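You operate a simulated robot arm through the tools that you are given. There is no shell and no other tool. Be economical: measure what you need, move in short steps, check, and stop when the job is done.

The job below is to be done with a simulated two-armed robot. You get a single attempt, and the scene is never put back.

Task
Thread the strip to the line, grip it with the blue lever and wind the loop to OK.
Fine: first the black slider to WIDE and the blue lever open. The other controls stay.

It is judged by the outcome, as a careful person would: the job done as asked, and still so three seconds after it is handed in. It fails if anything else is knocked over, pushed out of place, dropped, spilled or broken.

Robot
Two 7-joint arms with fingered hands on one trunk, on a base that drives. Base frame: it is fixed to the floor where the robot stands at the start and does not move with it; the origin is under the middle of the robot, x ahead of it, y to its left, z up. Units: m, rad, N and s.
The left shoulder is at the start at [0.06, 0.126, 1.355], the right one opposite. With the tool pointing down near the work surface each hand reaches from about 0.1 to 0.66 m from the robot's upright axis, wherever it stands, measured 20 degrees to its own side. Places, roughly: bench oil button [0.6, 0.3, 1]; black bench slider [0.5, 0, 1]; blue feed lever [0.6, -0.1, 1.2]; coil rest [0.5, 0.6, 1]; gap dial [0.3, 0.2, 0.9]; green feed lever [0.2, -0.2, 1]; hub knob of the red reel [0.5, 1.4, 1]; length dial [0.3, 0, 0.9]; orange bench slider [0.4, 0.1, 1]; pay-out knob [0.4, 0.6, 0.9]; red brake dial [0.3, 1.5, 0.9]; red roller lever [0.6, 0.2, 1.2]; white bench slider [0.6, -0.2, 1]; white reel arm [0.4, 1.3, 1]; yellow reel arm [0.4, 1.5, 1]. Payload 2.5 kg a hand.
The tool frame of a hand sits at the grasp point between the pads (the TCP): z along the fingers, y along the line on which they close. The tips reach 0.03 m beyond it. The gripper opens to 0.104 m. The gripper's body begins 0.035 m behind the TCP. The gripper is a hand of 5 fingers: y runs from the thumb to the fingers, the wrist lies at [-0.015, -0.104, -0.178] in the tool frame, and closing takes about 1.5 s.
Orientation is that of the tool frame in the base frame, as a unit quaternion [x, y, z, w]. With the fingers straight down and the wrist toward the robot, the tool's x, y and z point along [0, 1, 0], [1, 0, 0] and [0, 0, -1] of the base frame.

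Tools
- The arms move only by the tool send_rows. It takes "left_rows", "right_rows" or both (then of equal length, played together; a hand with none holds still); each is a list that holds one entry, the list of rows, each a list of 6 numbers: the shift along the tool's x, y, z in cm, then the turn, a rotation vector about the tool's x, y, z in degrees. In form: [[[x, y, z, rx, ry, rz], ...]]. A call has 1 to 8 rows; each row shifts and turns the commanded pose from where the row before left it, along the tool's axes as they then stand. "left_jaw" and "right_jaw" are, for a hand that has rows, the finger opening in cm, from 0 to 10.4, set as the call begins (left out, the last holds). Each row takes 0.2 s and may step no farther than 0.05 m and 0.15 rad from the row before; otherwise, or with a gripper value out of range, the whole call is refused. Where a pose cannot be reached the arm comes as near as it can. A force on the tool above 90 N (or 10 N above the force at the start of the call, whichever is more), or a blocked arm, ends the call early, and 0.2 s more pass. The fingers move at their own pace (about 0.153 m/s each) and stop on an object; they squeeze with about 26 N. The grip force told is the motor's: it shows also when the fingers shut on nothing. Time passes only in rows, and 0.2 s behind the last, so rows that do not move let the fingers close. It gives the time, the measured TCP pose, the force on the tool (base axes), the opening and the grip force at its end, in the units of the frame above (readings bear some noise), with the torque about the TCP (base axes, N m) and any sound that the robot's microphone picked up.
- Cameras (640 x 400 px; columns grow to the right, rows downward): "scene" is now at [0.1215, 0.0282, 1.544]; the picture's right is [0.22, -0.98, 0.00], its down [-0.63, -0.14, -0.76] and it looks along [0.74, 0.16, -0.65] (base axes); focal length 214 px, centre (320, 200). "left" rides on the left gripper at [-0.08, -0.078, -0.141] in its tool frame; the picture's right is [-0.78, -0.30, 0.56], its down [0.54, -0.78, 0.33] and it looks along [0.33, 0.56, 0.76] (tool axes); focal length 247 px, centre (320, 200). "right" rides on the right gripper at [0.08, -0.078, -0.141] in its tool frame; the picture's right is [-0.78, 0.30, -0.56], its down [-0.54, -0.78, 0.33] and it looks along [-0.33, 0.56, 0.76] (tool axes); focal length 247 px, centre (320, 200). There is no depth. A picture from a camera that has moved, and an enlarged one, comes with that camera's place and axes in the base frame and with its lens. The place of the scene camera against the robot may be out by one fixed shift of up to 0.025 m in any direction.
- camera(camera): a new picture of that camera. The clock stands still meanwhile.
- raise_lower(by): slides the trunk up (or, below 0, down) by that many m; the arms and the scene camera ride with it, the base frame stays. It gives what a move gives, with no picture.
- roll_base(legs): drives the robot by 1 to 6 legs, each [ahead, left, turn to the left] in m, m and rad, along the robot's own axes; the way and the turn of a leg run together, so that a leg with both is an arc; at most 1.5 m and 3.142 rad a leg. The arms and the cameras ride along, it lands a little off, and it stops where it bumps. It gives what a move gives.
- curl_fingers(index, middle, ring, little, thumb_bend, thumb_turn, hand): sets how far each is bent, from 0 (flat) to 1 (curled in); at 0.3 the hand is open as for a grip, at 0.7 the pads meet at the TCP. One left out holds its place. A second passes; each finger stops where it meets its share of the squeeze, and holds until it gets a number again. A gripper value or a shape takes the hand back. It gives what a move gives, with no picture; readings hold the bend of each and the force on index, middle, ring, little, thumb and palm. thumb_turn goes from beside the hand (0) to across from the fingers (1), as for a grip.
- hand_shape(shape, hand): the hand has 5 fingers and takes this shape, open, in about a second: jaw (thumb against the fingers, like two jaws); tri (thumb and two fingers); tip (a fingertip pinch); poke (one finger out to press); point (the index stretched); flat (the hand flat); cup (the hand cupped); fist (a fist). The gripper value then closes the fingers along that shape, each until it touches; the sizes above hold for jaw. It gives what a move gives, with no picture.
- turn_head(pan, tilt): turns the head with the scene camera to pan (to the left, within 1.501 rad either way) and tilt (down, from -0.506 to 1.204), counted from straight ahead of the robot. It gives what a move gives.
- close_up(camera, box): a new picture of the part [left, top, right, bottom] of that camera's present view, enlarged. The clock stands still meanwhile.
- hand_in(): hands the job in; it is judged then, once.

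Go step by step. Nothing tells you exact positions but the pictures and the camera data: compare them with the known pose of the tool, close in by small moves and look again before you grip or let go. The budget is 120 turns and 100 pictures, counting those below and the enlarged ones. Unless the task says otherwise, let go and move clear before handing in.

The tools are called after "Emit:" by a JSON object that holds its "api" and its "payload". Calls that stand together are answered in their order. send_rows: Moves the arms, as the interface text tells. Its arguments: {"type":"object","properties":{"left_rows":{"type":"array"},"left_jaw":{"type":"number"},"right_rows":{"type":"array"},"right_jaw":{"type":"number"}},"required":[]} The other tools are called the same way: raise_lower (by) slides the trunk up or down; hand_shape (shape, hand) gives the hand a shape; curl_fingers (index, middle, ring, little, thumb_bend, thumb_turn, hand) moves the fingers one by one; roll_base (legs) drives the base; turn_head (pan, tilt) turns the head that bears the scene camera; camera (camera) takes a picture; close_up (camera, box) takes an enlarged picture of a part of a camera's view; hand_in () hands the job in.

At the start:

```text
t: 0.0
left_ee_pos: [0.3373, 0.2784, 1.4641]
left_tool_rot: [0.705, 0.705, -0.065, 0.042]
left_ft_force: [-0.8, -0.6, -0.1]
left_torque: [0.01, 0.0, 0.02]
left_opening: 0.1036
left_grip_force: 0.0
left_shape: jaw
left_bend: [0.3, 0.3, 0.3, 0.3, 0.3, 0.98]
left_finger forces: [0.0, 0.0, 0.0, 0.1, 0.0, 0.0]
right_ee_pos: [0.5141, -0.1328, 1.4271]
right_tool_rot: [0.707, 0.707, 0.0, -0.001]
right_ft_force: [-0.5, 1.1, 0.4]
right_torque: [0.02, -0.01, 0.0]
right_opening: 0.1037
right_grip_force: 0.0
right_shape: jaw
right_bend: [0.3, 0.3, 0.3, 0.3, 0.3, 0.98]
right_finger forces: [0.0, 0.0, 0.0, 0.0, 0.1, 0.0]
trunk travel left (down, up): [-0.75, 0.19]
robot x, y, heading: [0.0003, -0.0006, -0.005]
head pan, tilt: [0.218, 0.707]
```

scene: 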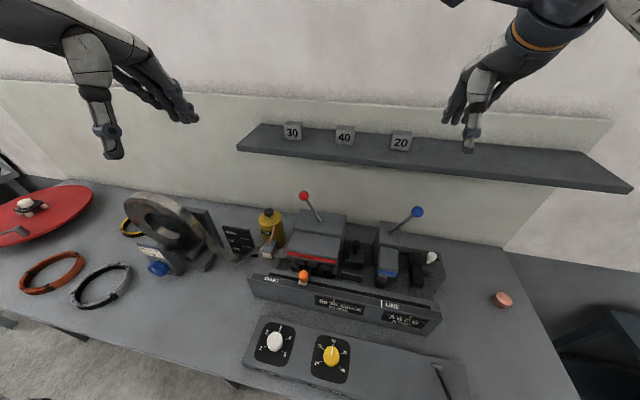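
right: 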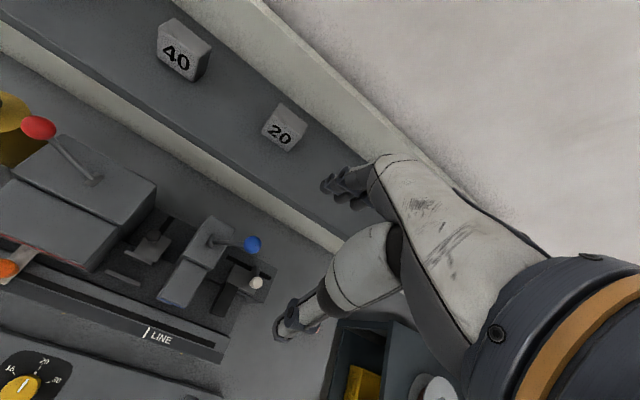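
left: 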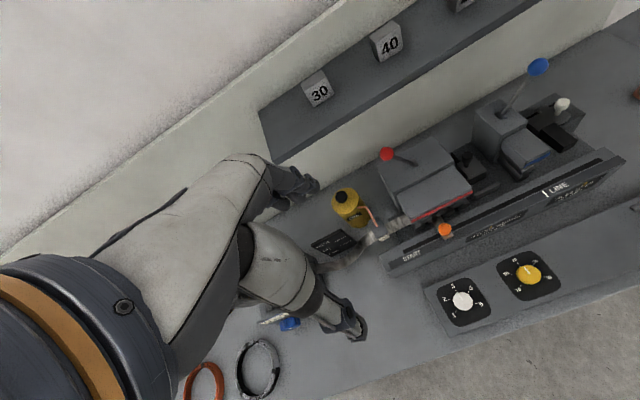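

I see a bench with a strip machine: a coil on the left, red roller lever, blue feed lever, sliders and dials. First I look closer at the parts and labels.

Emit:
{"api": "close_up", "payload": {"camera": "scene", "box": [220, 180, 460, 330]}}

Emit:
{"api": "close_up", "payload": {"camera": "scene", "box": [100, 180, 300, 305]}}

Emit:
{"api": "close_up", "payload": {"camera": "left", "box": [300, 130, 640, 340]}}

```text
2.67 times, centred on (340, 255) of scene
camera zoom: at [0.1215, 0.0282, 1.544], right [0.22, -0.98, 0.0], down [-0.63, -0.14, -0.76], along [0.74, 0.16, -0.65], focal length 572 px, centre (267, 53)
```

zoom: 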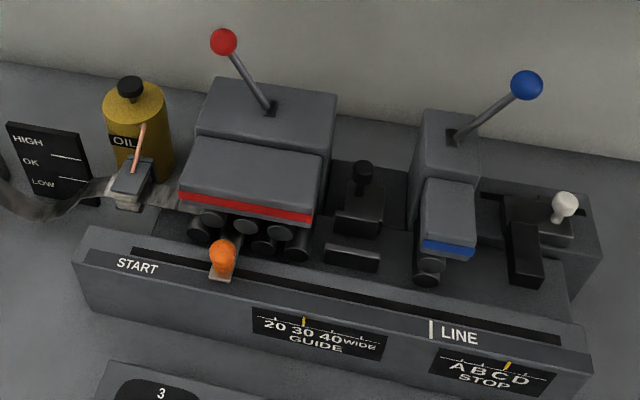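

```text
3.20 times, centred on (200, 242) of scene
camera zoom: at [0.1215, 0.0282, 1.544], right [0.22, -0.98, 0.0], down [-0.63, -0.14, -0.76], along [0.74, 0.16, -0.65], focal length 686 px, centre (704, 64)
```

zoom: 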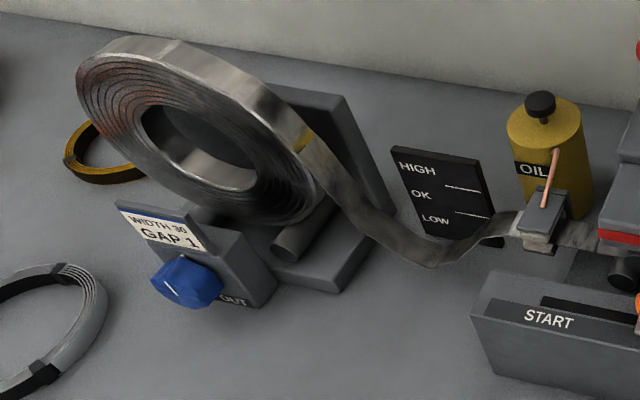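

```text
1.88 times, centred on (470, 235) of left
camera zoom: at [0.2624, 0.2204, 1.6181], right [-0.31, -0.85, -0.42], down [-0.79, 0.48, -0.39], along [0.53, 0.21, -0.82], focal length 465 px, centre (38, 134)
```

zoom: 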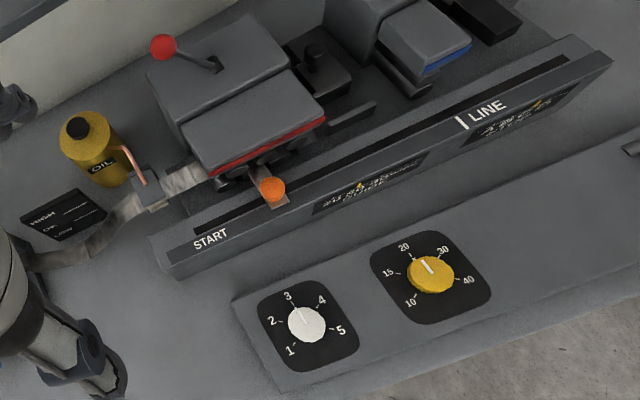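

The guide/black slider sits between the red and blue housings and I need its exact place and travel direction; closer right-hand view next.

Emit:
{"api": "close_up", "payload": {"camera": "right", "box": [0, 150, 320, 350]}}

Emit:
{"api": "close_up", "payload": {"camera": "scene", "box": [300, 220, 460, 320]}}

Emit:
{"api": "close_up", "payload": {"camera": "left", "box": [360, 40, 620, 202]}}

```text
2.00 times, centred on (160, 250) of right
camera zoom: at [0.4362, -0.0521, 1.5681], right [0.3, -0.78, 0.56], down [-0.78, -0.54, -0.33], along [0.56, -0.33, -0.76], focal length 494 px, centre (640, 100)
```

zoom: 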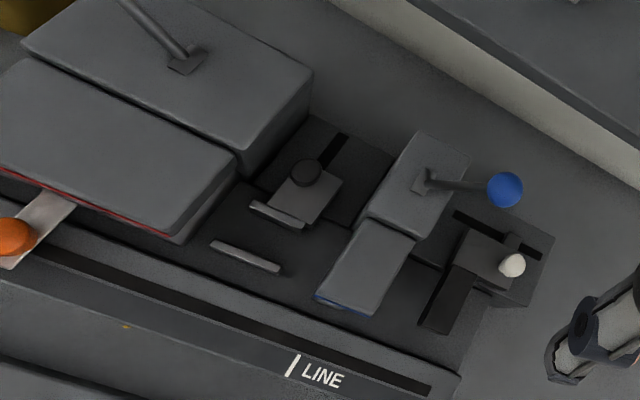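

```text
4.00 times, centred on (380, 270) of scene
camera zoom: at [0.1215, 0.0282, 1.544], right [0.22, -0.98, 0.0], down [-0.63, -0.14, -0.76], along [0.74, 0.16, -0.65], focal length 858 px, centre (80, -80)
```

zoom: 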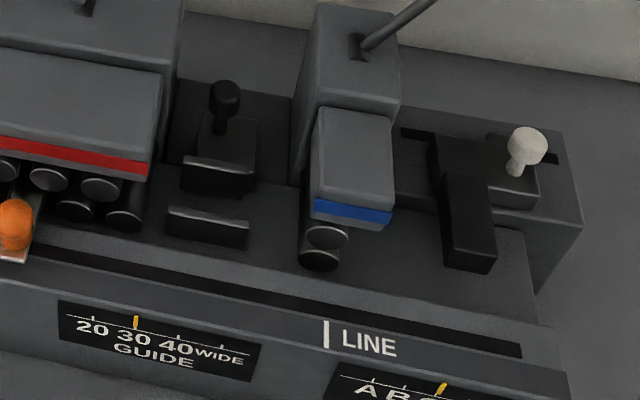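

```text
2.46 times, centred on (490, 121) of left
camera zoom: at [0.2624, 0.2204, 1.6181], right [-0.31, -0.85, -0.42], down [-0.79, 0.48, -0.39], along [0.53, 0.21, -0.82], focal length 608 px, centre (-98, 394)
```

zoom: 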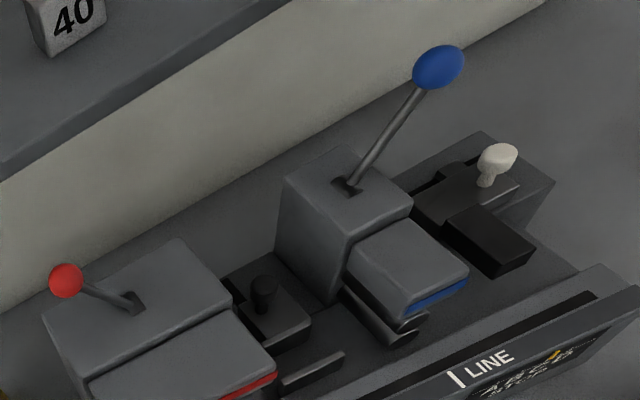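

The black slider runs in a slot front-to-back (WIDE is at the back). I need a lower view on the blue rollers to tell whether the lever is open; I pull the right hand back and lower the trunk.

Emit:
{"api": "send_rows", "payload": {"right_rows": [[[3, -4, 0, 0, 0, 0], [-3, -4, 0, 0, 0, 0], [-4, -4, 0, 0, 0, 0], [-4, -4, 0, 0, 0, 0], [-4, 0, 0, 0, 0, 0]]]}}

Emit:
{"api": "raise_lower", "payload": {"by": -0.25}}

Emit:
{"api": "turn_head", "payload": {"pan": -0.1, "tilt": 0.5}}

Emit:
{"api": "camera", "payload": {"camera": "scene"}}

```text
refused: row 3 steps farther than a row can; nothing moved
```

```text
t: 2.6
left_ee_pos: [0.3375, 0.2799, 1.2138]
left_tool_rot: [0.705, 0.704, -0.067, 0.044]
left_ft_force: [-0.4, 0.5, -0.2]
left_torque: [0.01, -0.01, 0.01]
left_opening: 0.1038
left_grip_force: 0.1
left_shape: jaw
left_bend: [0.3, 0.3, 0.3, 0.3, 0.3, 0.98]
left_finger forces: [0.0, 0.0, 0.0, 0.0, 0.0, 0.1]
right_ee_pos: [0.5171, -0.1323, 1.1751]
right_tool_rot: [0.707, 0.707, -0.002, -0.002]
right_ft_force: [8.7, 2.0, 4.0]
right_torque: [-0.01, -0.35, 0.2]
right_opening: 0.1032
right_grip_force: 0.0
right_shape: jaw
right_bend: [0.31, 0.25, 0.29, 0.3, 0.3, 0.98]
right_finger forces: [6.8, 10.9, 4.3, 0.0, 0.0, 0.0]
trunk travel left (down, up): [-0.5, 0.44]
robot x, y, heading: [-0.003, 0.0012, 0.003]
head pan, tilt: [0.218, 0.707]
```

```text
t: 3.4
left_ee_pos: [0.3381, 0.2799, 1.2138]
left_tool_rot: [0.705, 0.704, -0.067, 0.043]
left_ft_force: [-0.2, 0.0, -0.3]
left_torque: [-0.01, 0.01, -0.02]
left_opening: 0.1035
left_grip_force: 0.2
left_shape: jaw
left_bend: [0.3, 0.3, 0.3, 0.3, 0.3, 0.98]
left_finger forces: [0.0, 0.1, 0.1, 0.0, 0.0, 0.1]
right_ee_pos: [0.5158, -0.1318, 1.1756]
right_tool_rot: [0.707, 0.707, -0.001, -0.002]
right_ft_force: [10.3, 3.1, -5.3]
right_torque: [0.08, 0.21, 0.25]
right_opening: 0.1027
right_grip_force: 0.0
right_shape: jaw
right_bend: [0.31, 0.25, 0.3, 0.3, 0.3, 0.98]
right_finger forces: [6.2, 12.3, 3.5, 0.0, 0.0, 0.0]
trunk travel left (down, up): [-0.5, 0.44]
robot x, y, heading: [0.0031, 0.0028, 0.001]
head pan, tilt: [-0.099, 0.499]
```

```text
90 pictures are left
camera scene: at [0.1313, 0.0011, 1.312], right [-0.1, -1.0, 0.0], down [-0.48, 0.05, -0.88], along [0.87, -0.09, -0.48], focal length 214 px, centre (320, 200)
```

scene: 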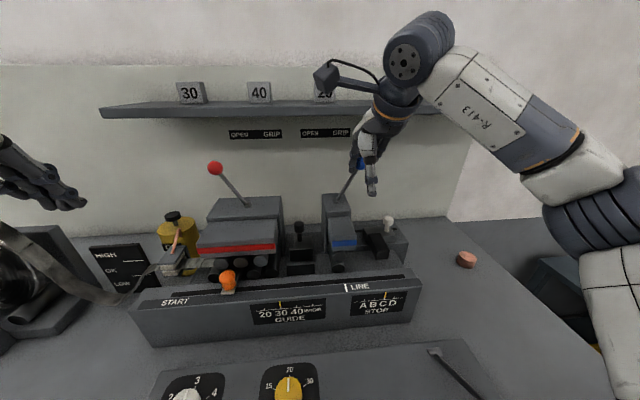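

My parallel calls let the hand descend to the blue ball, touching it lightly. The labels show OPEN left and GRIP right for the levers. I look before lifting off.

Emit:
{"api": "close_up", "payload": {"camera": "scene", "box": [200, 120, 440, 270]}}

Emit:
{"api": "camera", "payload": {"camera": "right"}}

```text
2.67 times, centred on (320, 195) of scene
camera zoom: at [0.1313, 0.0011, 1.312], right [-0.1, -1.0, 0.0], down [-0.48, 0.05, -0.88], along [0.87, -0.09, -0.48], focal length 572 px, centre (320, 213)
```

zoom: 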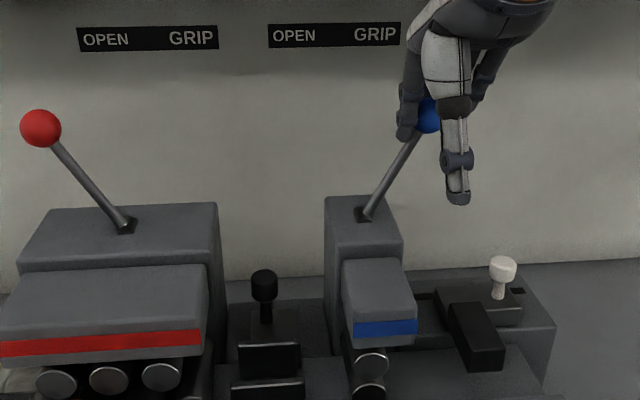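

```text
88 pictures are left
camera right: at [0.4386, -0.0517, 1.3163], right [0.3, -0.78, 0.56], down [-0.78, -0.54, -0.33], along [0.55, -0.33, -0.76], focal length 247 px, centre (320, 200)
```

right: 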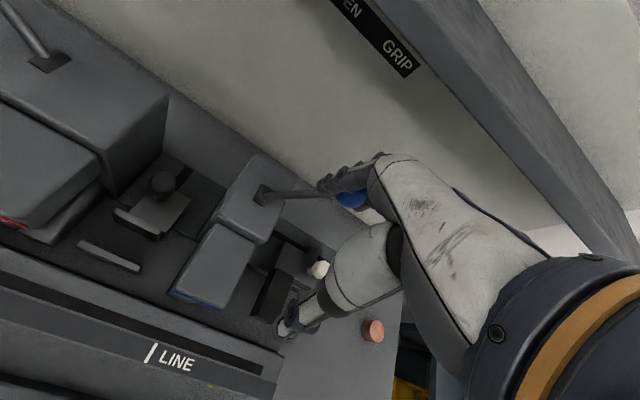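

The ball lies just inside the fingers. I ease forward slightly, lift straight up and then back off, so nothing is dragged.

Emit:
{"api": "send_rows", "payload": {"right_rows": [[[0, 1.2, 0, 0, 0, 0], [0, 0, -2, 0, 0, 0], [0, 0, -3, 0, 0, 0], [0, 0, -3, 0, 0, 0], [0, -4, -2, 0, 0, 0], [0, -4, 0, 0, 0, 0], [0, -4, 0, 0, 0, 0], [0, -4, 0, 0, 0, 0]]]}}

Emit:
{"api": "hand_shape", "payload": {"hand": "right", "shape": "point"}}

Emit:
{"api": "camera", "payload": {"camera": "scene"}}

Emit:
{"api": "camera", "payload": {"camera": "right"}}

```text
t: 5.2
left_ee_pos: [0.3354, 0.2794, 1.2155]
left_tool_rot: [0.705, 0.704, -0.066, 0.044]
left_ft_force: [0.4, 0.4, -0.3]
left_torque: [-0.02, -0.03, 0.0]
left_opening: 0.1037
left_grip_force: 0.1
left_shape: jaw
left_bend: [0.3, 0.3, 0.3, 0.3, 0.3, 0.98]
left_finger forces: [0.0, 0.0, 0.0, 0.1, 0.1, 0.0]
right_ee_pos: [0.3659, -0.1326, 1.2776]
right_tool_rot: [0.707, 0.707, 0.001, 0.0]
right_ft_force: [-0.6, 0.6, 0.8]
right_torque: [0.02, 0.04, -0.02]
right_opening: 0.1037
right_grip_force: 0.1
right_shape: jaw
right_bend: [0.3, 0.3, 0.3, 0.3, 0.3, 0.98]
right_finger forces: [0.0, 0.0, 0.0, 0.0, 0.0, 0.0]
trunk travel left (down, up): [-0.5, 0.44]
robot x, y, heading: [-0.0036, -0.0013, 0.002]
head pan, tilt: [-0.099, 0.499]
```

```text
t: 6.1
left_ee_pos: [0.3362, 0.2804, 1.2138]
left_tool_rot: [0.705, 0.705, -0.066, 0.044]
left_ft_force: [0.3, -0.1, 0.8]
left_torque: [0.0, 0.02, -0.03]
left_opening: 0.1037
left_grip_force: 0.0
left_shape: jaw
left_bend: [0.3, 0.3, 0.3, 0.3, 0.3, 0.98]
left_finger forces: [0.1, 0.0, 0.1, 0.0, 0.1, 0.0]
right_ee_pos: [0.367, -0.1326, 1.2776]
right_tool_rot: [0.706, 0.708, -0.001, -0.001]
right_ft_force: [0.1, 0.4, 0.5]
right_torque: [0.0, -0.01, -0.01]
right_opening: 0.0961
right_grip_force: 0.1
right_shape: point
right_bend: [0.2, 1.0, 1.0, 1.0, 0.98, 0.88]
right_finger forces: [0.1, 0.1, 0.0, 0.0, 0.1, 0.0]
trunk travel left (down, up): [-0.5, 0.44]
robot x, y, heading: [0.0012, -0.0028, 0.003]
head pan, tilt: [-0.099, 0.499]
```

```text
87 pictures are left
camera scene: at [0.1294, 0.0008, 1.3124], right [-0.1, -1.0, 0.0], down [-0.48, 0.05, -0.88], along [0.87, -0.09, -0.48], focal length 214 px, centre (320, 200)
```

scene: 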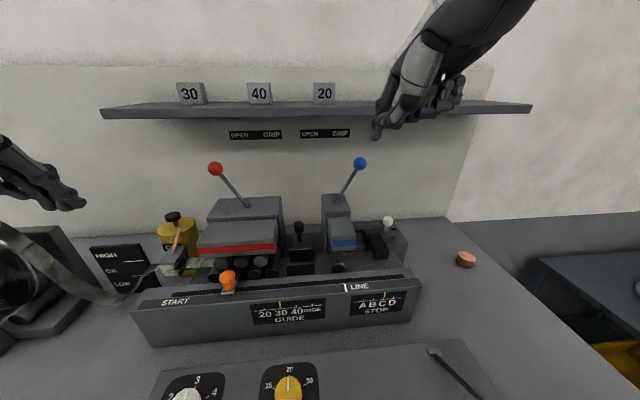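

```text
86 pictures are left
camera right: at [0.2889, -0.0522, 1.4181], right [0.3, -0.78, 0.56], down [-0.78, -0.54, -0.33], along [0.56, -0.33, -0.76], focal length 247 px, centre (320, 200)
```

right: 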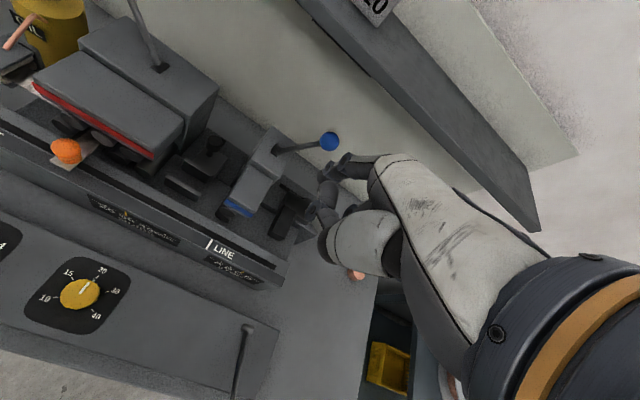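

Lever is unchanged and still at GRIP. I take black knob ≈[0.551,0.003,1.012], blue ball ≈[0.583,-0.143,1.157], orange ≈[0.424,0.138,0.996], LINE y≈-0.083. Now find where the pointing fingertip is.

Emit:
{"api": "close_up", "payload": {"camera": "right", "box": [280, 120, 440, 220]}}

Emit:
{"api": "close_up", "payload": {"camera": "scene", "box": [340, 60, 500, 160]}}

```text
4.00 times, centred on (360, 170) of right
camera zoom: at [0.2889, -0.0522, 1.4181], right [0.3, -0.78, 0.56], down [-0.78, -0.54, -0.33], along [0.56, -0.33, -0.76], focal length 988 px, centre (160, 320)
```

zoom: 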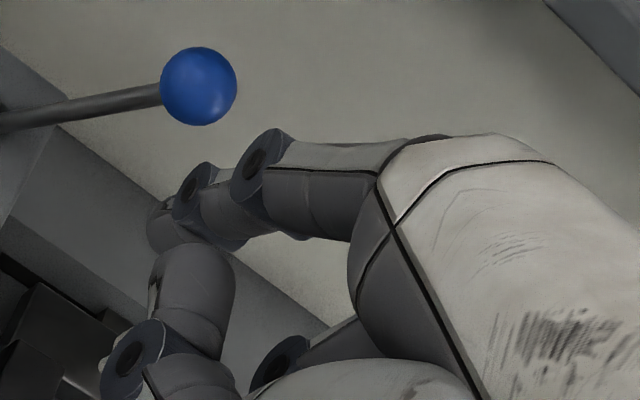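

```text
4.00 times, centred on (420, 110) of scene
camera zoom: at [0.1294, 0.0008, 1.3124], right [-0.1, -1.0, 0.0], down [-0.48, 0.05, -0.88], along [0.87, -0.09, -0.48], focal length 858 px, centre (-80, 560)
```

zoom: 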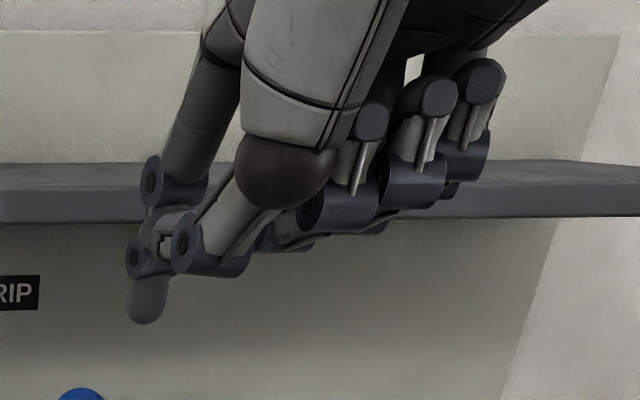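

The fingertip is at about tool [0.012, 0.077, 0.04] with only ~2 cm protruding. I stretch the index fully and check the geometry again.

Emit:
{"api": "curl_fingers", "payload": {"hand": "right", "index": 0}}

Emit:
{"api": "close_up", "payload": {"camera": "scene", "box": [340, 40, 500, 140]}}

Emit:
{"api": "close_up", "payload": {"camera": "right", "box": [280, 120, 440, 220]}}

```text
t: 7.1
left_ee_pos: [0.3377, 0.2792, 1.2139]
left_tool_rot: [0.705, 0.705, -0.066, 0.044]
left_ft_force: [0.1, 0.1, -0.2]
left_torque: [-0.05, -0.01, 0.01]
left_opening: 0.1035
left_grip_force: 0.1
left_shape: jaw
left_bend: [0.3, 0.3, 0.3, 0.3, 0.3, 0.98]
left_finger forces: [0.0, 0.1, 0.1, 0.1, 0.1, 0.0]
right_ee_pos: [0.3672, -0.1328, 1.2766]
right_tool_rot: [0.707, 0.707, 0.0, 0.0]
right_ft_force: [0.2, 0.2, -0.3]
right_torque: [-0.01, 0.05, -0.01]
right_opening: 0.0507
right_grip_force: 0.0
right_shape: fingers
right_bend: [0.0, 1.0, 1.0, 1.0, 0.98, 0.88]
right_finger forces: [0.0, 0.0, 0.0, 0.1, 0.0, 0.0]
trunk travel left (down, up): [-0.5, 0.44]
robot x, y, heading: [-0.0029, -0.0003, 0.001]
head pan, tilt: [-0.099, 0.499]
```

```text
4.00 times, centred on (420, 90) of scene
camera zoom: at [0.1293, 0.0008, 1.3124], right [-0.1, -1.0, 0.0], down [-0.48, 0.05, -0.88], along [0.87, -0.09, -0.48], focal length 858 px, centre (-80, 640)
```

zoom: 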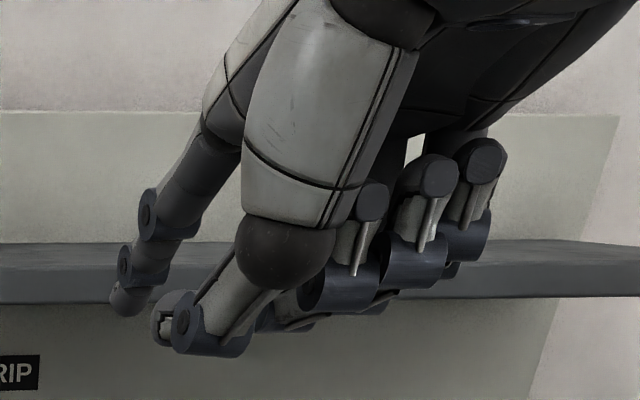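

```text
4.00 times, centred on (360, 170) of right
camera zoom: at [0.2885, -0.0522, 1.4181], right [0.3, -0.78, 0.56], down [-0.78, -0.54, -0.33], along [0.56, -0.33, -0.76], focal length 988 px, centre (160, 320)
```

zoom: 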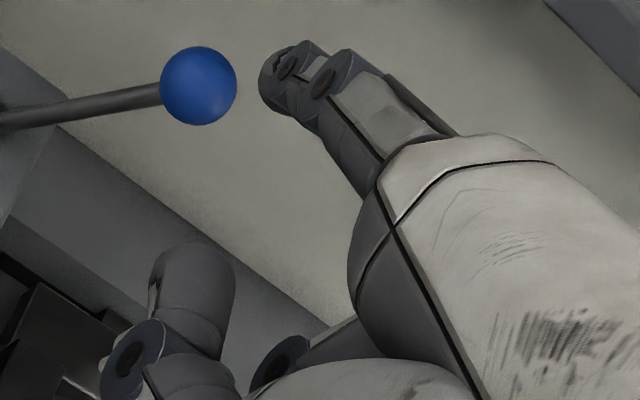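

The left hand suits the black slider better (its curled fingers stay clear of the blue lever). I shape the left hand with index stretched and pitch it so that the finger points nearly down.

Emit:
{"api": "hand_shape", "payload": {"hand": "left", "shape": "point"}}

Emit:
{"api": "curl_fingers", "payload": {"hand": "left", "index": 0}}

Emit:
{"api": "send_rows", "payload": {"left_rows": [[[0, 0, -1, 0, 4.5, 0], [0, 0, -1, 0, 4.5, 0], [0, 0, 0, 7.6, 0, 0], [0, 0, 0, 7.6, 0, 0], [0, 0, 0, 7.6, 0, 0], [0, 0, 0, 7.6, 0, 0], [0, 0, 0, 7.6, 0, 0], [0, 0, 0, 0, 0, 0]]]}}

Emit:
{"api": "camera", "payload": {"camera": "scene"}}

Emit:
{"api": "camera", "payload": {"camera": "left"}}

```text
t: 8.0
left_ee_pos: [0.3359, 0.2788, 1.2133]
left_tool_rot: [0.705, 0.704, -0.066, 0.043]
left_ft_force: [0.3, 0.9, -0.8]
left_torque: [0.0, 0.02, 0.0]
left_opening: 0.0958
left_grip_force: 0.0
left_shape: point
left_bend: [0.2, 1.0, 1.0, 1.0, 0.98, 0.88]
left_finger forces: [0.0, 0.0, 0.0, 0.0, 0.0, 0.0]
right_ee_pos: [0.3663, -0.1326, 1.2777]
right_tool_rot: [0.707, 0.707, 0.0, 0.0]
right_ft_force: [-0.2, -0.1, 0.0]
right_torque: [-0.02, 0.03, 0.03]
right_opening: 0.051
right_grip_force: 0.0
right_shape: fingers
right_bend: [0.0, 1.0, 1.0, 1.0, 0.98, 0.88]
right_finger forces: [0.0, 0.0, 0.1, 0.1, 0.0, 0.0]
trunk travel left (down, up): [-0.5, 0.44]
robot x, y, heading: [-0.0006, 0.0021, -0.002]
head pan, tilt: [-0.099, 0.499]
```

```text
t: 9.0
left_ee_pos: [0.3351, 0.2789, 1.2137]
left_tool_rot: [0.705, 0.704, -0.066, 0.044]
left_ft_force: [-0.5, -1.4, -0.3]
left_torque: [0.03, 0.02, -0.03]
left_opening: 0.0509
left_grip_force: 0.0
left_shape: fingers
left_bend: [0.0, 1.0, 1.0, 1.0, 0.98, 0.88]
left_finger forces: [0.0, 0.0, 0.1, 0.0, 0.1, 0.1]
right_ee_pos: [0.3659, -0.1319, 1.2771]
right_tool_rot: [0.707, 0.707, 0.0, -0.001]
right_ft_force: [0.1, 0.7, -0.2]
right_torque: [-0.03, 0.0, -0.01]
right_opening: 0.0509
right_grip_force: 0.1
right_shape: fingers
right_bend: [0.0, 1.0, 1.0, 1.0, 0.98, 0.88]
right_finger forces: [0.0, 0.0, 0.0, 0.0, 0.1, 0.1]
trunk travel left (down, up): [-0.5, 0.44]
robot x, y, heading: [0.0023, 0.0025, -0.001]
head pan, tilt: [-0.099, 0.499]
```

```text
t: 9.7
left_ee_pos: [0.3398, 0.3014, 1.2118]
left_tool_rot: [0.71, 0.697, -0.092, 0.04]
left_ft_force: [0.5, 0.0, -0.3]
left_torque: [0.0, -0.01, 0.0]
left_opening: 0.0509
left_grip_force: 0.1
left_shape: fingers
left_bend: [0.0, 1.0, 1.0, 1.0, 0.98, 0.88]
left_finger forces: [0.0, 0.0, 0.0, 0.1, 0.0, 0.0]
right_ee_pos: [0.3663, -0.1331, 1.2778]
right_tool_rot: [0.707, 0.707, 0.0, 0.0]
right_ft_force: [0.1, -0.4, -0.6]
right_torque: [-0.03, 0.03, -0.04]
right_opening: 0.051
right_grip_force: 0.0
right_shape: fingers
right_bend: [0.0, 1.0, 1.0, 1.0, 0.98, 0.88]
right_finger forces: [0.0, 0.0, 0.0, 0.0, 0.0, 0.1]
trunk travel left (down, up): [-0.5, 0.44]
robot x, y, heading: [-0.0023, 0.0002, -0.002]
head pan, tilt: [-0.099, 0.499]
stopped in row 3 (left hand): the arm was blocked; the commanded pose is now the measured one
```

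```text
81 pictures are left
camera scene: at [0.1294, 0.0009, 1.3124], right [-0.1, -1.0, 0.0], down [-0.48, 0.05, -0.88], along [0.87, -0.09, -0.48], focal length 214 px, centre (320, 200)
```

scene: 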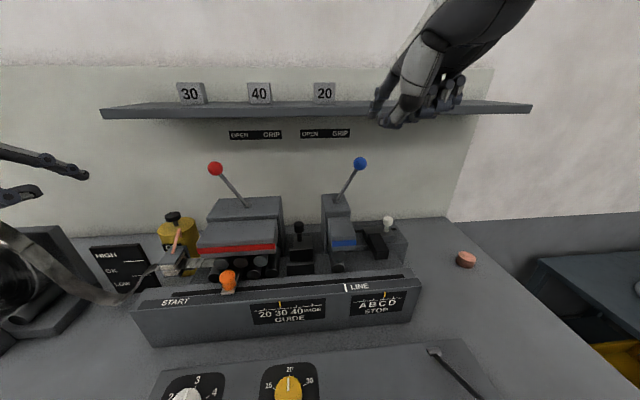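

```text
80 pictures are left
camera left: at [0.27, 0.249, 1.3702], right [-0.35, -0.86, -0.38], down [-0.79, 0.48, -0.37], along [0.5, 0.17, -0.85], focal length 247 px, centre (320, 200)
```

left: 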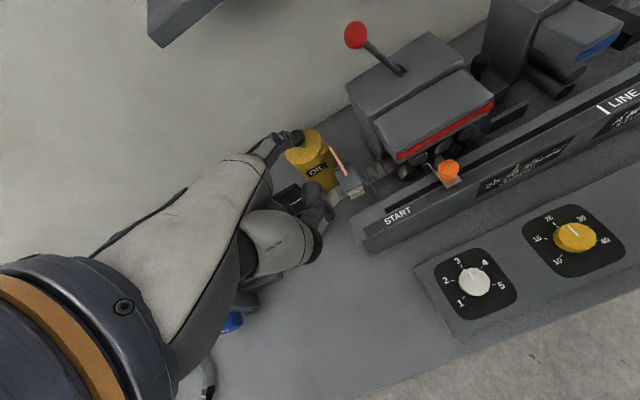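

The left arm hit a joint limit in that pose. I move it inward and forward to a more open place before turning it.

Emit:
{"api": "send_rows", "payload": {"left_rows": [[[-4, 1.2, -0.5, 0, 0, 0], [-4, 1.2, -0.5, 0, 0, 0], [-4, 1.2, -0.5, 0, 0, 0], [-4, 1.2, -0.5, 0, 0, 0], [-4, 1.2, -0.5, 0, 0, 0], [0, 0, 0, 0, 5, 0], [0, 0, 0, 0, 5, 0], [0, 0, 0, 0, 0, 0]]]}}

```text
t: 10.3
left_ee_pos: [0.3571, 0.2631, 1.216]
left_tool_rot: [0.703, 0.682, -0.165, 0.114]
left_ft_force: [-0.1, 0.1, -0.1]
left_torque: [-0.02, 0.02, -0.03]
left_opening: 0.0509
left_grip_force: 0.1
left_shape: fingers
left_bend: [0.0, 1.0, 1.0, 1.0, 0.98, 0.88]
left_finger forces: [0.0, 0.1, 0.1, 0.1, 0.1, 0.1]
right_ee_pos: [0.3675, -0.1319, 1.2761]
right_tool_rot: [0.707, 0.708, 0.001, -0.001]
right_ft_force: [0.5, -0.8, -0.6]
right_torque: [-0.03, 0.02, 0.01]
right_opening: 0.0508
right_grip_force: 0.1
right_shape: fingers
right_bend: [0.0, 1.0, 1.0, 1.0, 0.98, 0.88]
right_finger forces: [0.0, 0.1, 0.0, 0.0, 0.0, 0.0]
trunk travel left (down, up): [-0.5, 0.44]
robot x, y, heading: [-0.0003, -0.0007, -0.0]
head pan, tilt: [-0.099, 0.499]
stopped in row 2 (left hand): the arm was blocked; the commanded pose is now the measured one
```

The low trunk makes the arm poses cramped; I raise the trunk 0.22 m so that the hands work below the shoulders, then move the left hand inward again.

Emit:
{"api": "raise_lower", "payload": {"by": 0.22}}

Emit:
{"api": "send_rows", "payload": {"left_rows": [[[0, 2, 0, 0, 0, 0], [-1, 2, 0, 0, 0, 0], [-3, 1, 1, 0, 4, 0], [-3, 1, 1, 0, 4, 0], [-3, 1, 1, 0, 4, 0], [-3, 0, 1, 0, 4, 0], [-3, 0, 1, 0, 0, 0], [0, 0, 0, 0, 0, 0]]]}}

```text
t: 12.6
left_ee_pos: [0.3568, 0.2646, 1.4364]
left_tool_rot: [0.702, 0.683, -0.165, 0.115]
left_ft_force: [0.2, 0.3, 0.7]
left_torque: [0.0, 0.03, 0.0]
left_opening: 0.0509
left_grip_force: 0.0
left_shape: fingers
left_bend: [0.0, 1.0, 1.0, 1.0, 0.98, 0.88]
left_finger forces: [0.0, 0.0, 0.0, 0.1, 0.0, 0.1]
right_ee_pos: [0.3665, -0.132, 1.4972]
right_tool_rot: [0.707, 0.707, 0.0, -0.001]
right_ft_force: [-0.2, 0.4, -0.3]
right_torque: [0.01, -0.02, 0.0]
right_opening: 0.051
right_grip_force: 0.1
right_shape: fingers
right_bend: [0.0, 1.0, 1.0, 1.0, 0.98, 0.88]
right_finger forces: [0.1, 0.0, 0.2, 0.0, 0.0, 0.0]
trunk travel left (down, up): [-0.72, 0.22]
robot x, y, heading: [-0.0001, 0.0027, 0.005]
head pan, tilt: [-0.099, 0.499]
```

```text
t: 13.6
left_ee_pos: [0.4109, 0.2319, 1.4322]
left_tool_rot: [0.691, 0.686, -0.183, 0.136]
left_ft_force: [0.3, -1.2, 0.5]
left_torque: [-0.01, 0.01, -0.01]
left_opening: 0.0508
left_grip_force: 0.1
left_shape: fingers
left_bend: [0.0, 1.0, 1.0, 1.0, 0.98, 0.88]
left_finger forces: [0.1, 0.0, 0.0, 0.0, 0.0, 0.0]
right_ee_pos: [0.3666, -0.1325, 1.4965]
right_tool_rot: [0.707, 0.707, 0.0, -0.001]
right_ft_force: [0.3, 0.4, 0.3]
right_torque: [-0.01, -0.01, 0.01]
right_opening: 0.051
right_grip_force: 0.1
right_shape: fingers
right_bend: [0.0, 1.0, 1.0, 1.0, 0.98, 0.88]
right_finger forces: [0.0, 0.0, 0.1, 0.0, 0.0, 0.0]
trunk travel left (down, up): [-0.72, 0.22]
robot x, y, heading: [0.0037, 0.002, 0.002]
head pan, tilt: [-0.099, 0.499]
stopped in row 4 (left hand): the arm was blocked; the commanded pose is now the measured one
```

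The left arm stays stuck at its limits, so I use the right arm, which is in a better pose. I pitch it 35° and check it follows.

Emit:
{"api": "send_rows", "payload": {"right_rows": [[[0, 0, 0, 7, 0, 0], [0, 0, 0, 7, 0, 0], [0, 0, 0, 7, 0, 0], [0, 0, 0, 7, 0, 0], [0, 0, 0, 7, 0, 0], [0, 0, 0, 0, 0, 0]]]}}

```text
t: 15.0
left_ee_pos: [0.4098, 0.2295, 1.4339]
left_tool_rot: [0.691, 0.685, -0.184, 0.137]
left_ft_force: [0.4, -0.5, -1.3]
left_torque: [0.0, 0.0, 0.02]
left_opening: 0.0507
left_grip_force: 0.1
left_shape: fingers
left_bend: [0.0, 1.0, 1.0, 1.0, 0.98, 0.88]
left_finger forces: [0.1, 0.0, 0.1, 0.1, 0.1, 0.1]
right_ee_pos: [0.3679, -0.1327, 1.498]
right_tool_rot: [0.673, 0.676, -0.211, -0.212]
right_ft_force: [-0.4, -0.2, 0.7]
right_torque: [0.01, 0.02, -0.03]
right_opening: 0.0507
right_grip_force: 0.0
right_shape: fingers
right_bend: [0.0, 1.0, 1.0, 1.0, 0.98, 0.88]
right_finger forces: [0.0, 0.1, 0.0, 0.0, 0.1, 0.0]
trunk travel left (down, up): [-0.72, 0.22]
robot x, y, heading: [-0.0018, 0.0004, -0.002]
head pan, tilt: [-0.099, 0.499]
```

The right arm follows. I bring the fingertip to about 7 cm above and in front of the black knob, and look.

Emit:
{"api": "send_rows", "payload": {"right_rows": [[[1.55, 2.78, 2.64, 0, 0, 0], [1.55, 2.78, 2.64, 0, 0, 0], [1.55, 2.78, 2.64, 0, 0, 0], [1.55, 2.78, 2.64, 0, 0, 0], [1.55, 2.78, 2.64, 0, 0, 0], [1.55, 2.78, 2.64, 0, 0, 0], [1.55, 2.78, 2.64, 0, 0, 0], [1.55, 2.78, 2.64, 0, 0, 0]]]}}

Emit:
{"api": "turn_head", "payload": {"pan": -0.05, "tilt": 0.75}}

Emit:
{"api": "camera", "payload": {"camera": "scene"}}

Emit:
{"api": "camera", "payload": {"camera": "right"}}

```text
t: 16.8
left_ee_pos: [0.4113, 0.2323, 1.433]
left_tool_rot: [0.691, 0.686, -0.184, 0.137]
left_ft_force: [1.1, -0.5, 0.9]
left_torque: [-0.02, -0.01, 0.02]
left_opening: 0.0507
left_grip_force: 0.1
left_shape: fingers
left_bend: [0.0, 1.0, 1.0, 1.0, 0.98, 0.88]
left_finger forces: [0.0, 0.0, 0.1, 0.0, 0.0, 0.1]
right_ee_pos: [0.428, -0.0084, 1.1962]
right_tool_rot: [0.675, 0.674, -0.213, -0.214]
right_ft_force: [0.0, 0.7, 0.4]
right_torque: [0.0, -0.02, 0.01]
right_opening: 0.051
right_grip_force: 0.1
right_shape: fingers
right_bend: [0.0, 1.0, 1.0, 1.0, 0.98, 0.88]
right_finger forces: [0.0, 0.1, 0.1, 0.1, 0.0, 0.1]
trunk travel left (down, up): [-0.72, 0.22]
robot x, y, heading: [-0.0019, 0.0017, -0.001]
head pan, tilt: [-0.099, 0.499]
```

```text
t: 17.5
left_ee_pos: [0.4111, 0.2317, 1.433]
left_tool_rot: [0.691, 0.686, -0.184, 0.138]
left_ft_force: [0.1, -0.1, -0.6]
left_torque: [0.02, 0.01, 0.02]
left_opening: 0.0506
left_grip_force: 0.1
left_shape: fingers
left_bend: [0.0, 1.0, 1.0, 1.0, 0.98, 0.88]
left_finger forces: [0.0, 0.0, 0.0, 0.0, 0.1, 0.0]
right_ee_pos: [0.4277, -0.0087, 1.197]
right_tool_rot: [0.674, 0.675, -0.213, -0.212]
right_ft_force: [-0.5, 0.3, 0.5]
right_torque: [-0.02, -0.03, 0.0]
right_opening: 0.0508
right_grip_force: 0.1
right_shape: fingers
right_bend: [0.0, 1.0, 1.0, 1.0, 0.98, 0.88]
right_finger forces: [0.1, 0.0, 0.0, 0.0, 0.1, 0.0]
trunk travel left (down, up): [-0.72, 0.22]
robot x, y, heading: [-0.0023, -0.0009, -0.001]
head pan, tilt: [-0.051, 0.75]
```

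```text
79 pictures are left
camera scene: at [0.1216, 0.0056, 1.5105], right [-0.05, -1.0, 0.0], down [-0.68, 0.03, -0.73], along [0.73, -0.04, -0.68], focal length 214 px, centre (320, 200)
```

scene: 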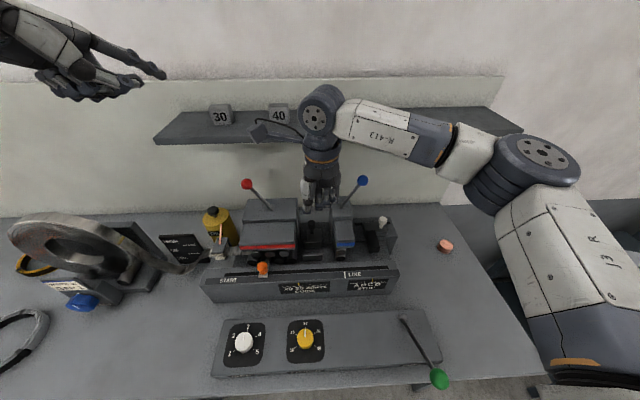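

```text
78 pictures are left
camera right: at [0.4442, 0.0715, 1.3565], right [0.56, -0.78, 0.29], down [-0.83, -0.54, 0.17], along [0.02, -0.33, -0.94], focal length 247 px, centre (320, 200)
```

right: 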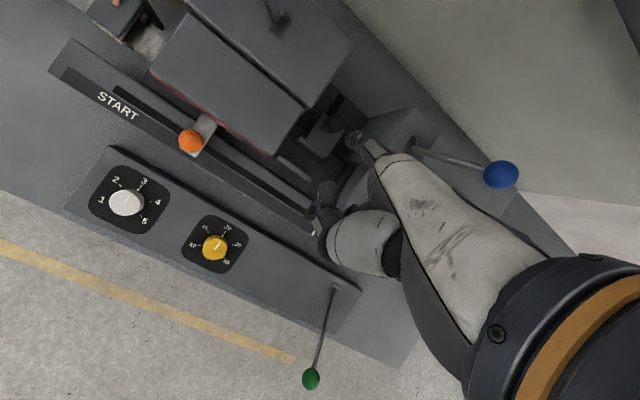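

Emit:
{"api": "close_up", "payload": {"camera": "scene", "box": [260, 170, 388, 250]}}

Emit:
{"api": "close_up", "payload": {"camera": "right", "box": [250, 60, 442, 180]}}

```text
5.00 times, centred on (324, 210) of scene
camera zoom: at [0.1216, 0.0056, 1.5105], right [-0.05, -1.0, 0.0], down [-0.68, 0.03, -0.73], along [0.73, -0.04, -0.68], focal length 1072 px, centre (300, 150)
```

zoom: 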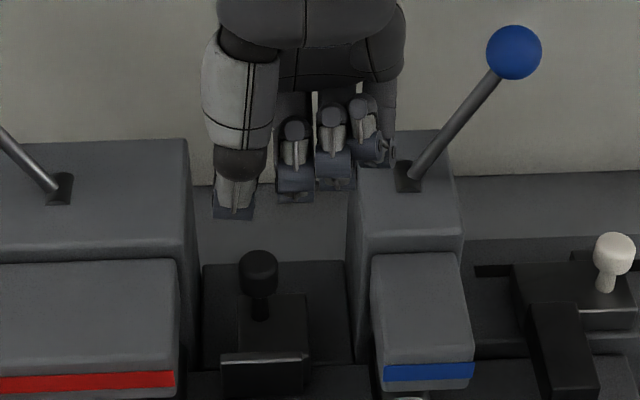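

```text
3.33 times, centred on (346, 120) of right
camera zoom: at [0.4442, 0.0715, 1.3565], right [0.56, -0.78, 0.29], down [-0.83, -0.54, 0.17], along [0.02, -0.33, -0.94], focal length 823 px, centre (233, 467)
```

zoom: 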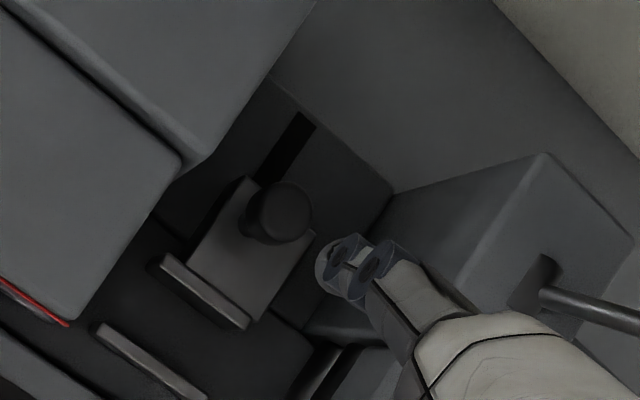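

The fingertip is at ≈[0.514,0.002,1.127], and the knob at ≈[0.553,0,1.012] with the slot running back to x≈0.60. I descend straight in front of the knob.

Emit:
{"api": "send_rows", "payload": {"right_rows": [[[-0.2, 1.8, 2.5, 0, 0, 0], [0, 1.8, 2.5, 0, 0, 0], [0, 1.8, 2.5, 0, 0, 0], [0, 1.7, 2.6, 0, 0, 0], [0, 0, 0, 0, 0, 0]]]}}

Emit:
{"api": "close_up", "payload": {"camera": "scene", "box": [250, 180, 410, 280]}}

Emit:
{"api": "close_up", "payload": {"camera": "right", "box": [250, 60, 442, 180]}}

```text
t: 18.7
left_ee_pos: [0.411, 0.2305, 1.4328]
left_tool_rot: [0.691, 0.686, -0.184, 0.138]
left_ft_force: [0.0, -0.2, -0.2]
left_torque: [0.01, -0.02, -0.01]
left_opening: 0.0509
left_grip_force: 0.1
left_shape: fingers
left_bend: [0.0, 1.0, 1.0, 1.0, 0.98, 0.88]
left_finger forces: [0.1, 0.0, 0.0, 0.1, 0.0, 0.1]
right_ee_pos: [0.4271, -0.0095, 1.0726]
right_tool_rot: [0.674, 0.675, -0.212, -0.213]
right_ft_force: [-0.1, -0.2, 0.1]
right_torque: [0.01, 0.0, 0.01]
right_opening: 0.0508
right_grip_force: 0.0
right_shape: fingers
right_bend: [0.0, 1.0, 1.0, 1.0, 0.98, 0.88]
right_finger forces: [0.0, 0.0, 0.0, 0.0, 0.0, 0.1]
trunk travel left (down, up): [-0.72, 0.22]
robot x, y, heading: [0.0038, 0.0022, -0.008]
head pan, tilt: [-0.051, 0.75]
```

```text
4.00 times, centred on (330, 230) of scene
camera zoom: at [0.1215, 0.0056, 1.5104], right [-0.05, -1.0, 0.0], down [-0.68, 0.03, -0.73], along [0.73, -0.04, -0.68], focal length 858 px, centre (280, 80)
```

zoom: 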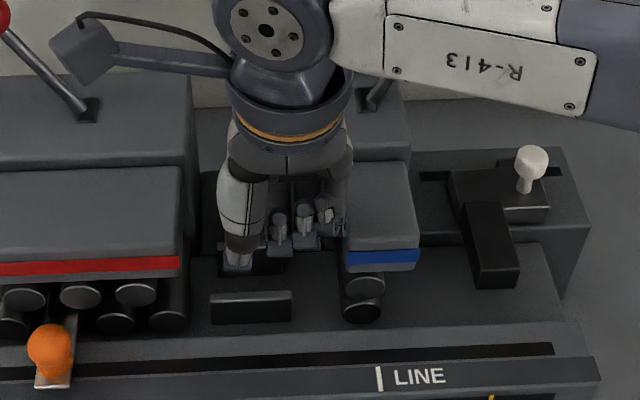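

```text
3.33 times, centred on (346, 120) of right
camera zoom: at [0.4441, 0.07, 1.2326], right [0.56, -0.78, 0.29], down [-0.83, -0.54, 0.17], along [0.02, -0.33, -0.94], focal length 823 px, centre (233, 467)
```

zoom: 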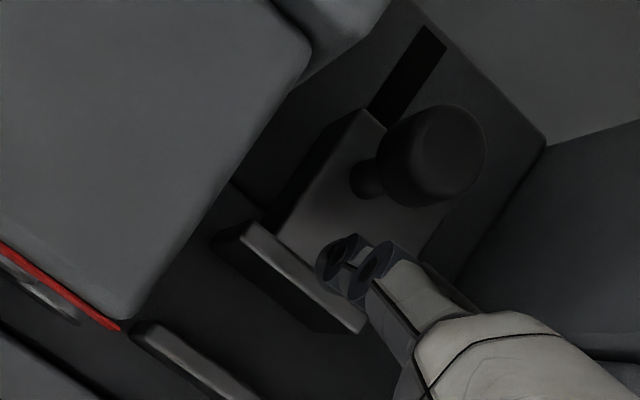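

Fingertip is right in front of the black knob. I push forward 3 cm and check the scale.

Emit:
{"api": "send_rows", "payload": {"right_rows": [[[0, 0.82, -0.57, 0, 0, 0], [0, 0.82, -0.57, 0, 0, 0], [0, 0.82, -0.57, 0, 0, 0], [0, 0, 0, 0, 0, 0]]]}}

Emit:
{"api": "close_up", "payload": {"camera": "scene", "box": [220, 220, 412, 340]}}

Emit:
{"api": "close_up", "payload": {"camera": "right", "box": [250, 60, 442, 180]}}

```text
t: 19.7
left_ee_pos: [0.4103, 0.2305, 1.4327]
left_tool_rot: [0.691, 0.685, -0.184, 0.137]
left_ft_force: [-0.4, 0.4, -0.5]
left_torque: [-0.03, 0.01, 0.0]
left_opening: 0.0505
left_grip_force: 0.2
left_shape: fingers
left_bend: [0.0, 1.0, 1.0, 1.0, 0.98, 0.88]
left_finger forces: [0.0, 0.0, 0.0, 0.0, 0.1, 0.0]
right_ee_pos: [0.457, -0.0096, 1.0735]
right_tool_rot: [0.673, 0.675, -0.213, -0.214]
right_ft_force: [-0.6, 0.1, 0.0]
right_torque: [-0.04, -0.02, 0.0]
right_opening: 0.0507
right_grip_force: 0.3
right_shape: fingers
right_bend: [0.0, 1.0, 1.0, 1.0, 0.98, 0.88]
right_finger forces: [0.2, 0.0, 0.1, 0.0, 0.0, 0.0]
trunk travel left (down, up): [-0.72, 0.22]
robot x, y, heading: [-0.0035, -0.0015, -0.003]
head pan, tilt: [-0.051, 0.75]
```

```text
3.33 times, centred on (316, 280) of scene
camera zoom: at [0.1215, 0.0056, 1.5104], right [-0.05, -1.0, 0.0], down [-0.68, 0.03, -0.73], along [0.73, -0.04, -0.68], focal length 715 px, centre (333, -67)
```

zoom: 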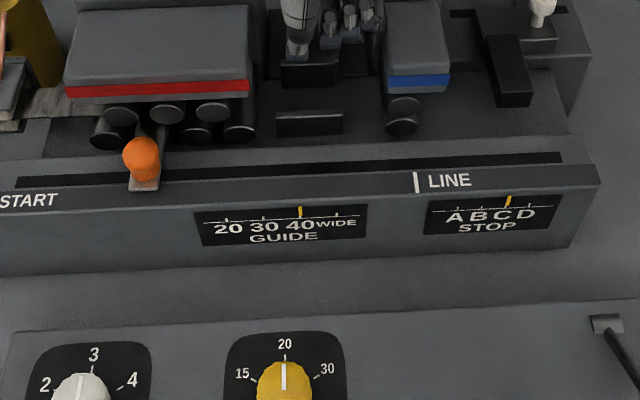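

```text
3.33 times, centred on (346, 120) of right
camera zoom: at [0.4741, 0.0703, 1.2327], right [0.56, -0.78, 0.29], down [-0.83, -0.54, 0.17], along [0.02, -0.33, -0.94], focal length 823 px, centre (233, 467)
```

zoom: 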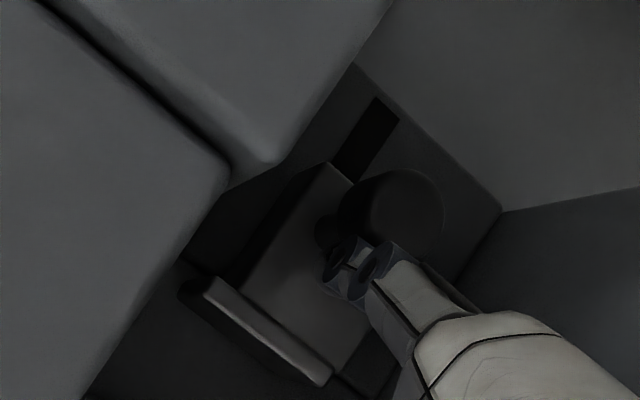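

The pointer is at 40 after about 1 cm of slide. I push another 1 cm toward WIDE.

Emit:
{"api": "send_rows", "payload": {"right_rows": [[[0, 0.41, -0.29, 0, 0, 0], [0, 0.41, -0.29, 0, 0, 0], [0, 0, 0, 0, 0, 0]]]}}

Emit:
{"api": "close_up", "payload": {"camera": "scene", "box": [260, 230, 388, 310]}}

```text
t: 20.5
left_ee_pos: [0.4113, 0.2324, 1.4333]
left_tool_rot: [0.692, 0.685, -0.184, 0.137]
left_ft_force: [-0.4, 0.7, 0.3]
left_torque: [0.01, 0.0, -0.03]
left_opening: 0.0509
left_grip_force: 0.0
left_shape: fingers
left_bend: [0.0, 1.0, 1.0, 1.0, 0.98, 0.88]
left_finger forces: [0.0, 0.0, 0.1, 0.0, 0.1, 0.0]
right_ee_pos: [0.468, -0.0091, 1.0728]
right_tool_rot: [0.674, 0.675, -0.211, -0.214]
right_ft_force: [-0.3, -0.4, 0.5]
right_torque: [-0.02, -0.01, 0.0]
right_opening: 0.0504
right_grip_force: 0.8
right_shape: fingers
right_bend: [0.0, 1.0, 1.0, 1.0, 0.98, 0.88]
right_finger forces: [0.4, 0.0, 0.0, 0.0, 0.0, 0.0]
trunk travel left (down, up): [-0.72, 0.22]
robot x, y, heading: [0.0009, -0.0011, 0.004]
head pan, tilt: [-0.051, 0.75]
```

```text
5.00 times, centred on (324, 270) of scene
camera zoom: at [0.1214, 0.0056, 1.5104], right [-0.05, -1.0, 0.0], down [-0.68, 0.03, -0.73], along [0.73, -0.04, -0.68], focal length 1072 px, centre (300, -150)
```

zoom: 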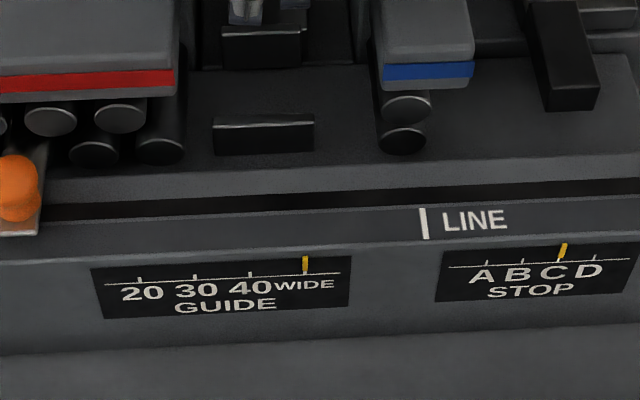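

The pointer stands exactly at WIDE. I back the finger off, rise, and move right to get to the far side of the blue lever.

Emit:
{"api": "send_rows", "payload": {"right_rows": [[[0, -1.64, 1.14, 0, 0, 0], [0, -1.64, 1.14, 0, 0, 0], [0, -2.6, -3.7, 0, 0, 0], [0, -2.6, -3.7, 0, 0, 0], [0, -2.6, -3.7, 0, 0, 0], [0, -2.6, -3.7, 0, 0, 0], [-4.5, 0, 0, 0, 0, 0], [-4.5, 0, 0, 0, 0, 0]]]}}

Emit:
{"api": "send_rows", "payload": {"right_rows": [[[-4.5, 0, 0, 0, 0, 0], [-4.5, 0, 0, 0, 0, 0], [-2, 0, 0, -8.4, 0, 0], [0, 0, 0, -8.3, 0, 0], [0, 0, 0, -8.3, 0, 0], [0, 0, 0, 0, 0, 0]]]}}

Emit:
{"api": "close_up", "payload": {"camera": "scene", "box": [220, 140, 460, 290]}}

Emit:
{"api": "camera", "payload": {"camera": "right"}}

```text
t: 22.3
left_ee_pos: [0.4099, 0.2315, 1.4326]
left_tool_rot: [0.691, 0.686, -0.184, 0.137]
left_ft_force: [0.8, 0.5, 0.5]
left_torque: [0.01, -0.01, -0.01]
left_opening: 0.0507
left_grip_force: 0.2
left_shape: fingers
left_bend: [0.0, 1.0, 1.0, 1.0, 0.98, 0.88]
left_finger forces: [0.0, 0.0, 0.1, 0.0, 0.0, 0.1]
right_ee_pos: [0.4261, -0.1003, 1.2539]
right_tool_rot: [0.673, 0.676, -0.213, -0.213]
right_ft_force: [-0.4, 0.2, 0.3]
right_torque: [0.01, 0.03, 0.0]
right_opening: 0.0508
right_grip_force: 0.1
right_shape: fingers
right_bend: [0.0, 1.0, 1.0, 1.0, 0.98, 0.88]
right_finger forces: [0.0, 0.1, 0.1, 0.0, 0.0, 0.0]
trunk travel left (down, up): [-0.72, 0.22]
robot x, y, heading: [0.0027, 0.0018, -0.002]
head pan, tilt: [-0.051, 0.75]
```

```text
t: 23.7
left_ee_pos: [0.4101, 0.2322, 1.4325]
left_tool_rot: [0.691, 0.685, -0.184, 0.137]
left_ft_force: [0.5, -0.2, 0.7]
left_torque: [-0.02, 0.0, 0.0]
left_opening: 0.0509
left_grip_force: 0.2
left_shape: fingers
left_bend: [0.0, 1.0, 1.0, 1.0, 0.98, 0.88]
left_finger forces: [0.0, 0.1, 0.1, 0.0, 0.1, 0.0]
right_ee_pos: [0.4273, -0.2097, 1.2553]
right_tool_rot: [0.705, 0.704, -0.062, -0.062]
right_ft_force: [0.4, 0.0, -0.1]
right_torque: [-0.02, -0.03, 0.0]
right_opening: 0.0506
right_grip_force: 0.0
right_shape: fingers
right_bend: [0.0, 1.0, 1.0, 1.0, 0.98, 0.88]
right_finger forces: [0.0, 0.2, 0.0, 0.1, 0.0, 0.0]
trunk travel left (down, up): [-0.72, 0.22]
robot x, y, heading: [-0.001, -0.0022, 0.003]
head pan, tilt: [-0.051, 0.75]
```

```text
2.67 times, centred on (340, 215) of scene
camera zoom: at [0.1219, 0.0058, 1.5104], right [-0.05, -1.0, 0.0], down [-0.68, 0.03, -0.73], along [0.73, -0.04, -0.68], focal length 572 px, centre (267, 160)
```

zoom: 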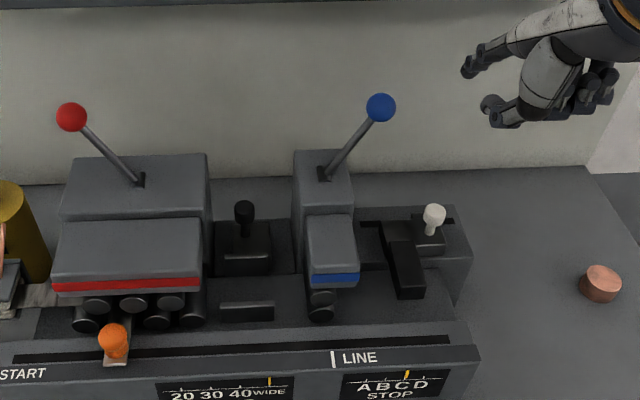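

```text
69 pictures are left
camera right: at [0.3754, -0.1297, 1.4067], right [0.39, -0.78, 0.5], down [-0.82, -0.54, -0.19], along [0.42, -0.33, -0.85], focal length 247 px, centre (320, 200)
```

right: 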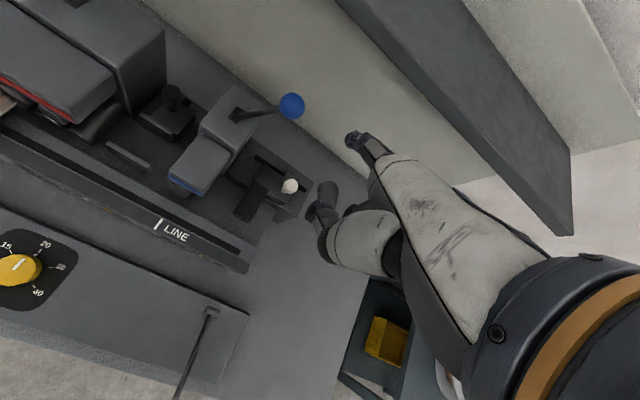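

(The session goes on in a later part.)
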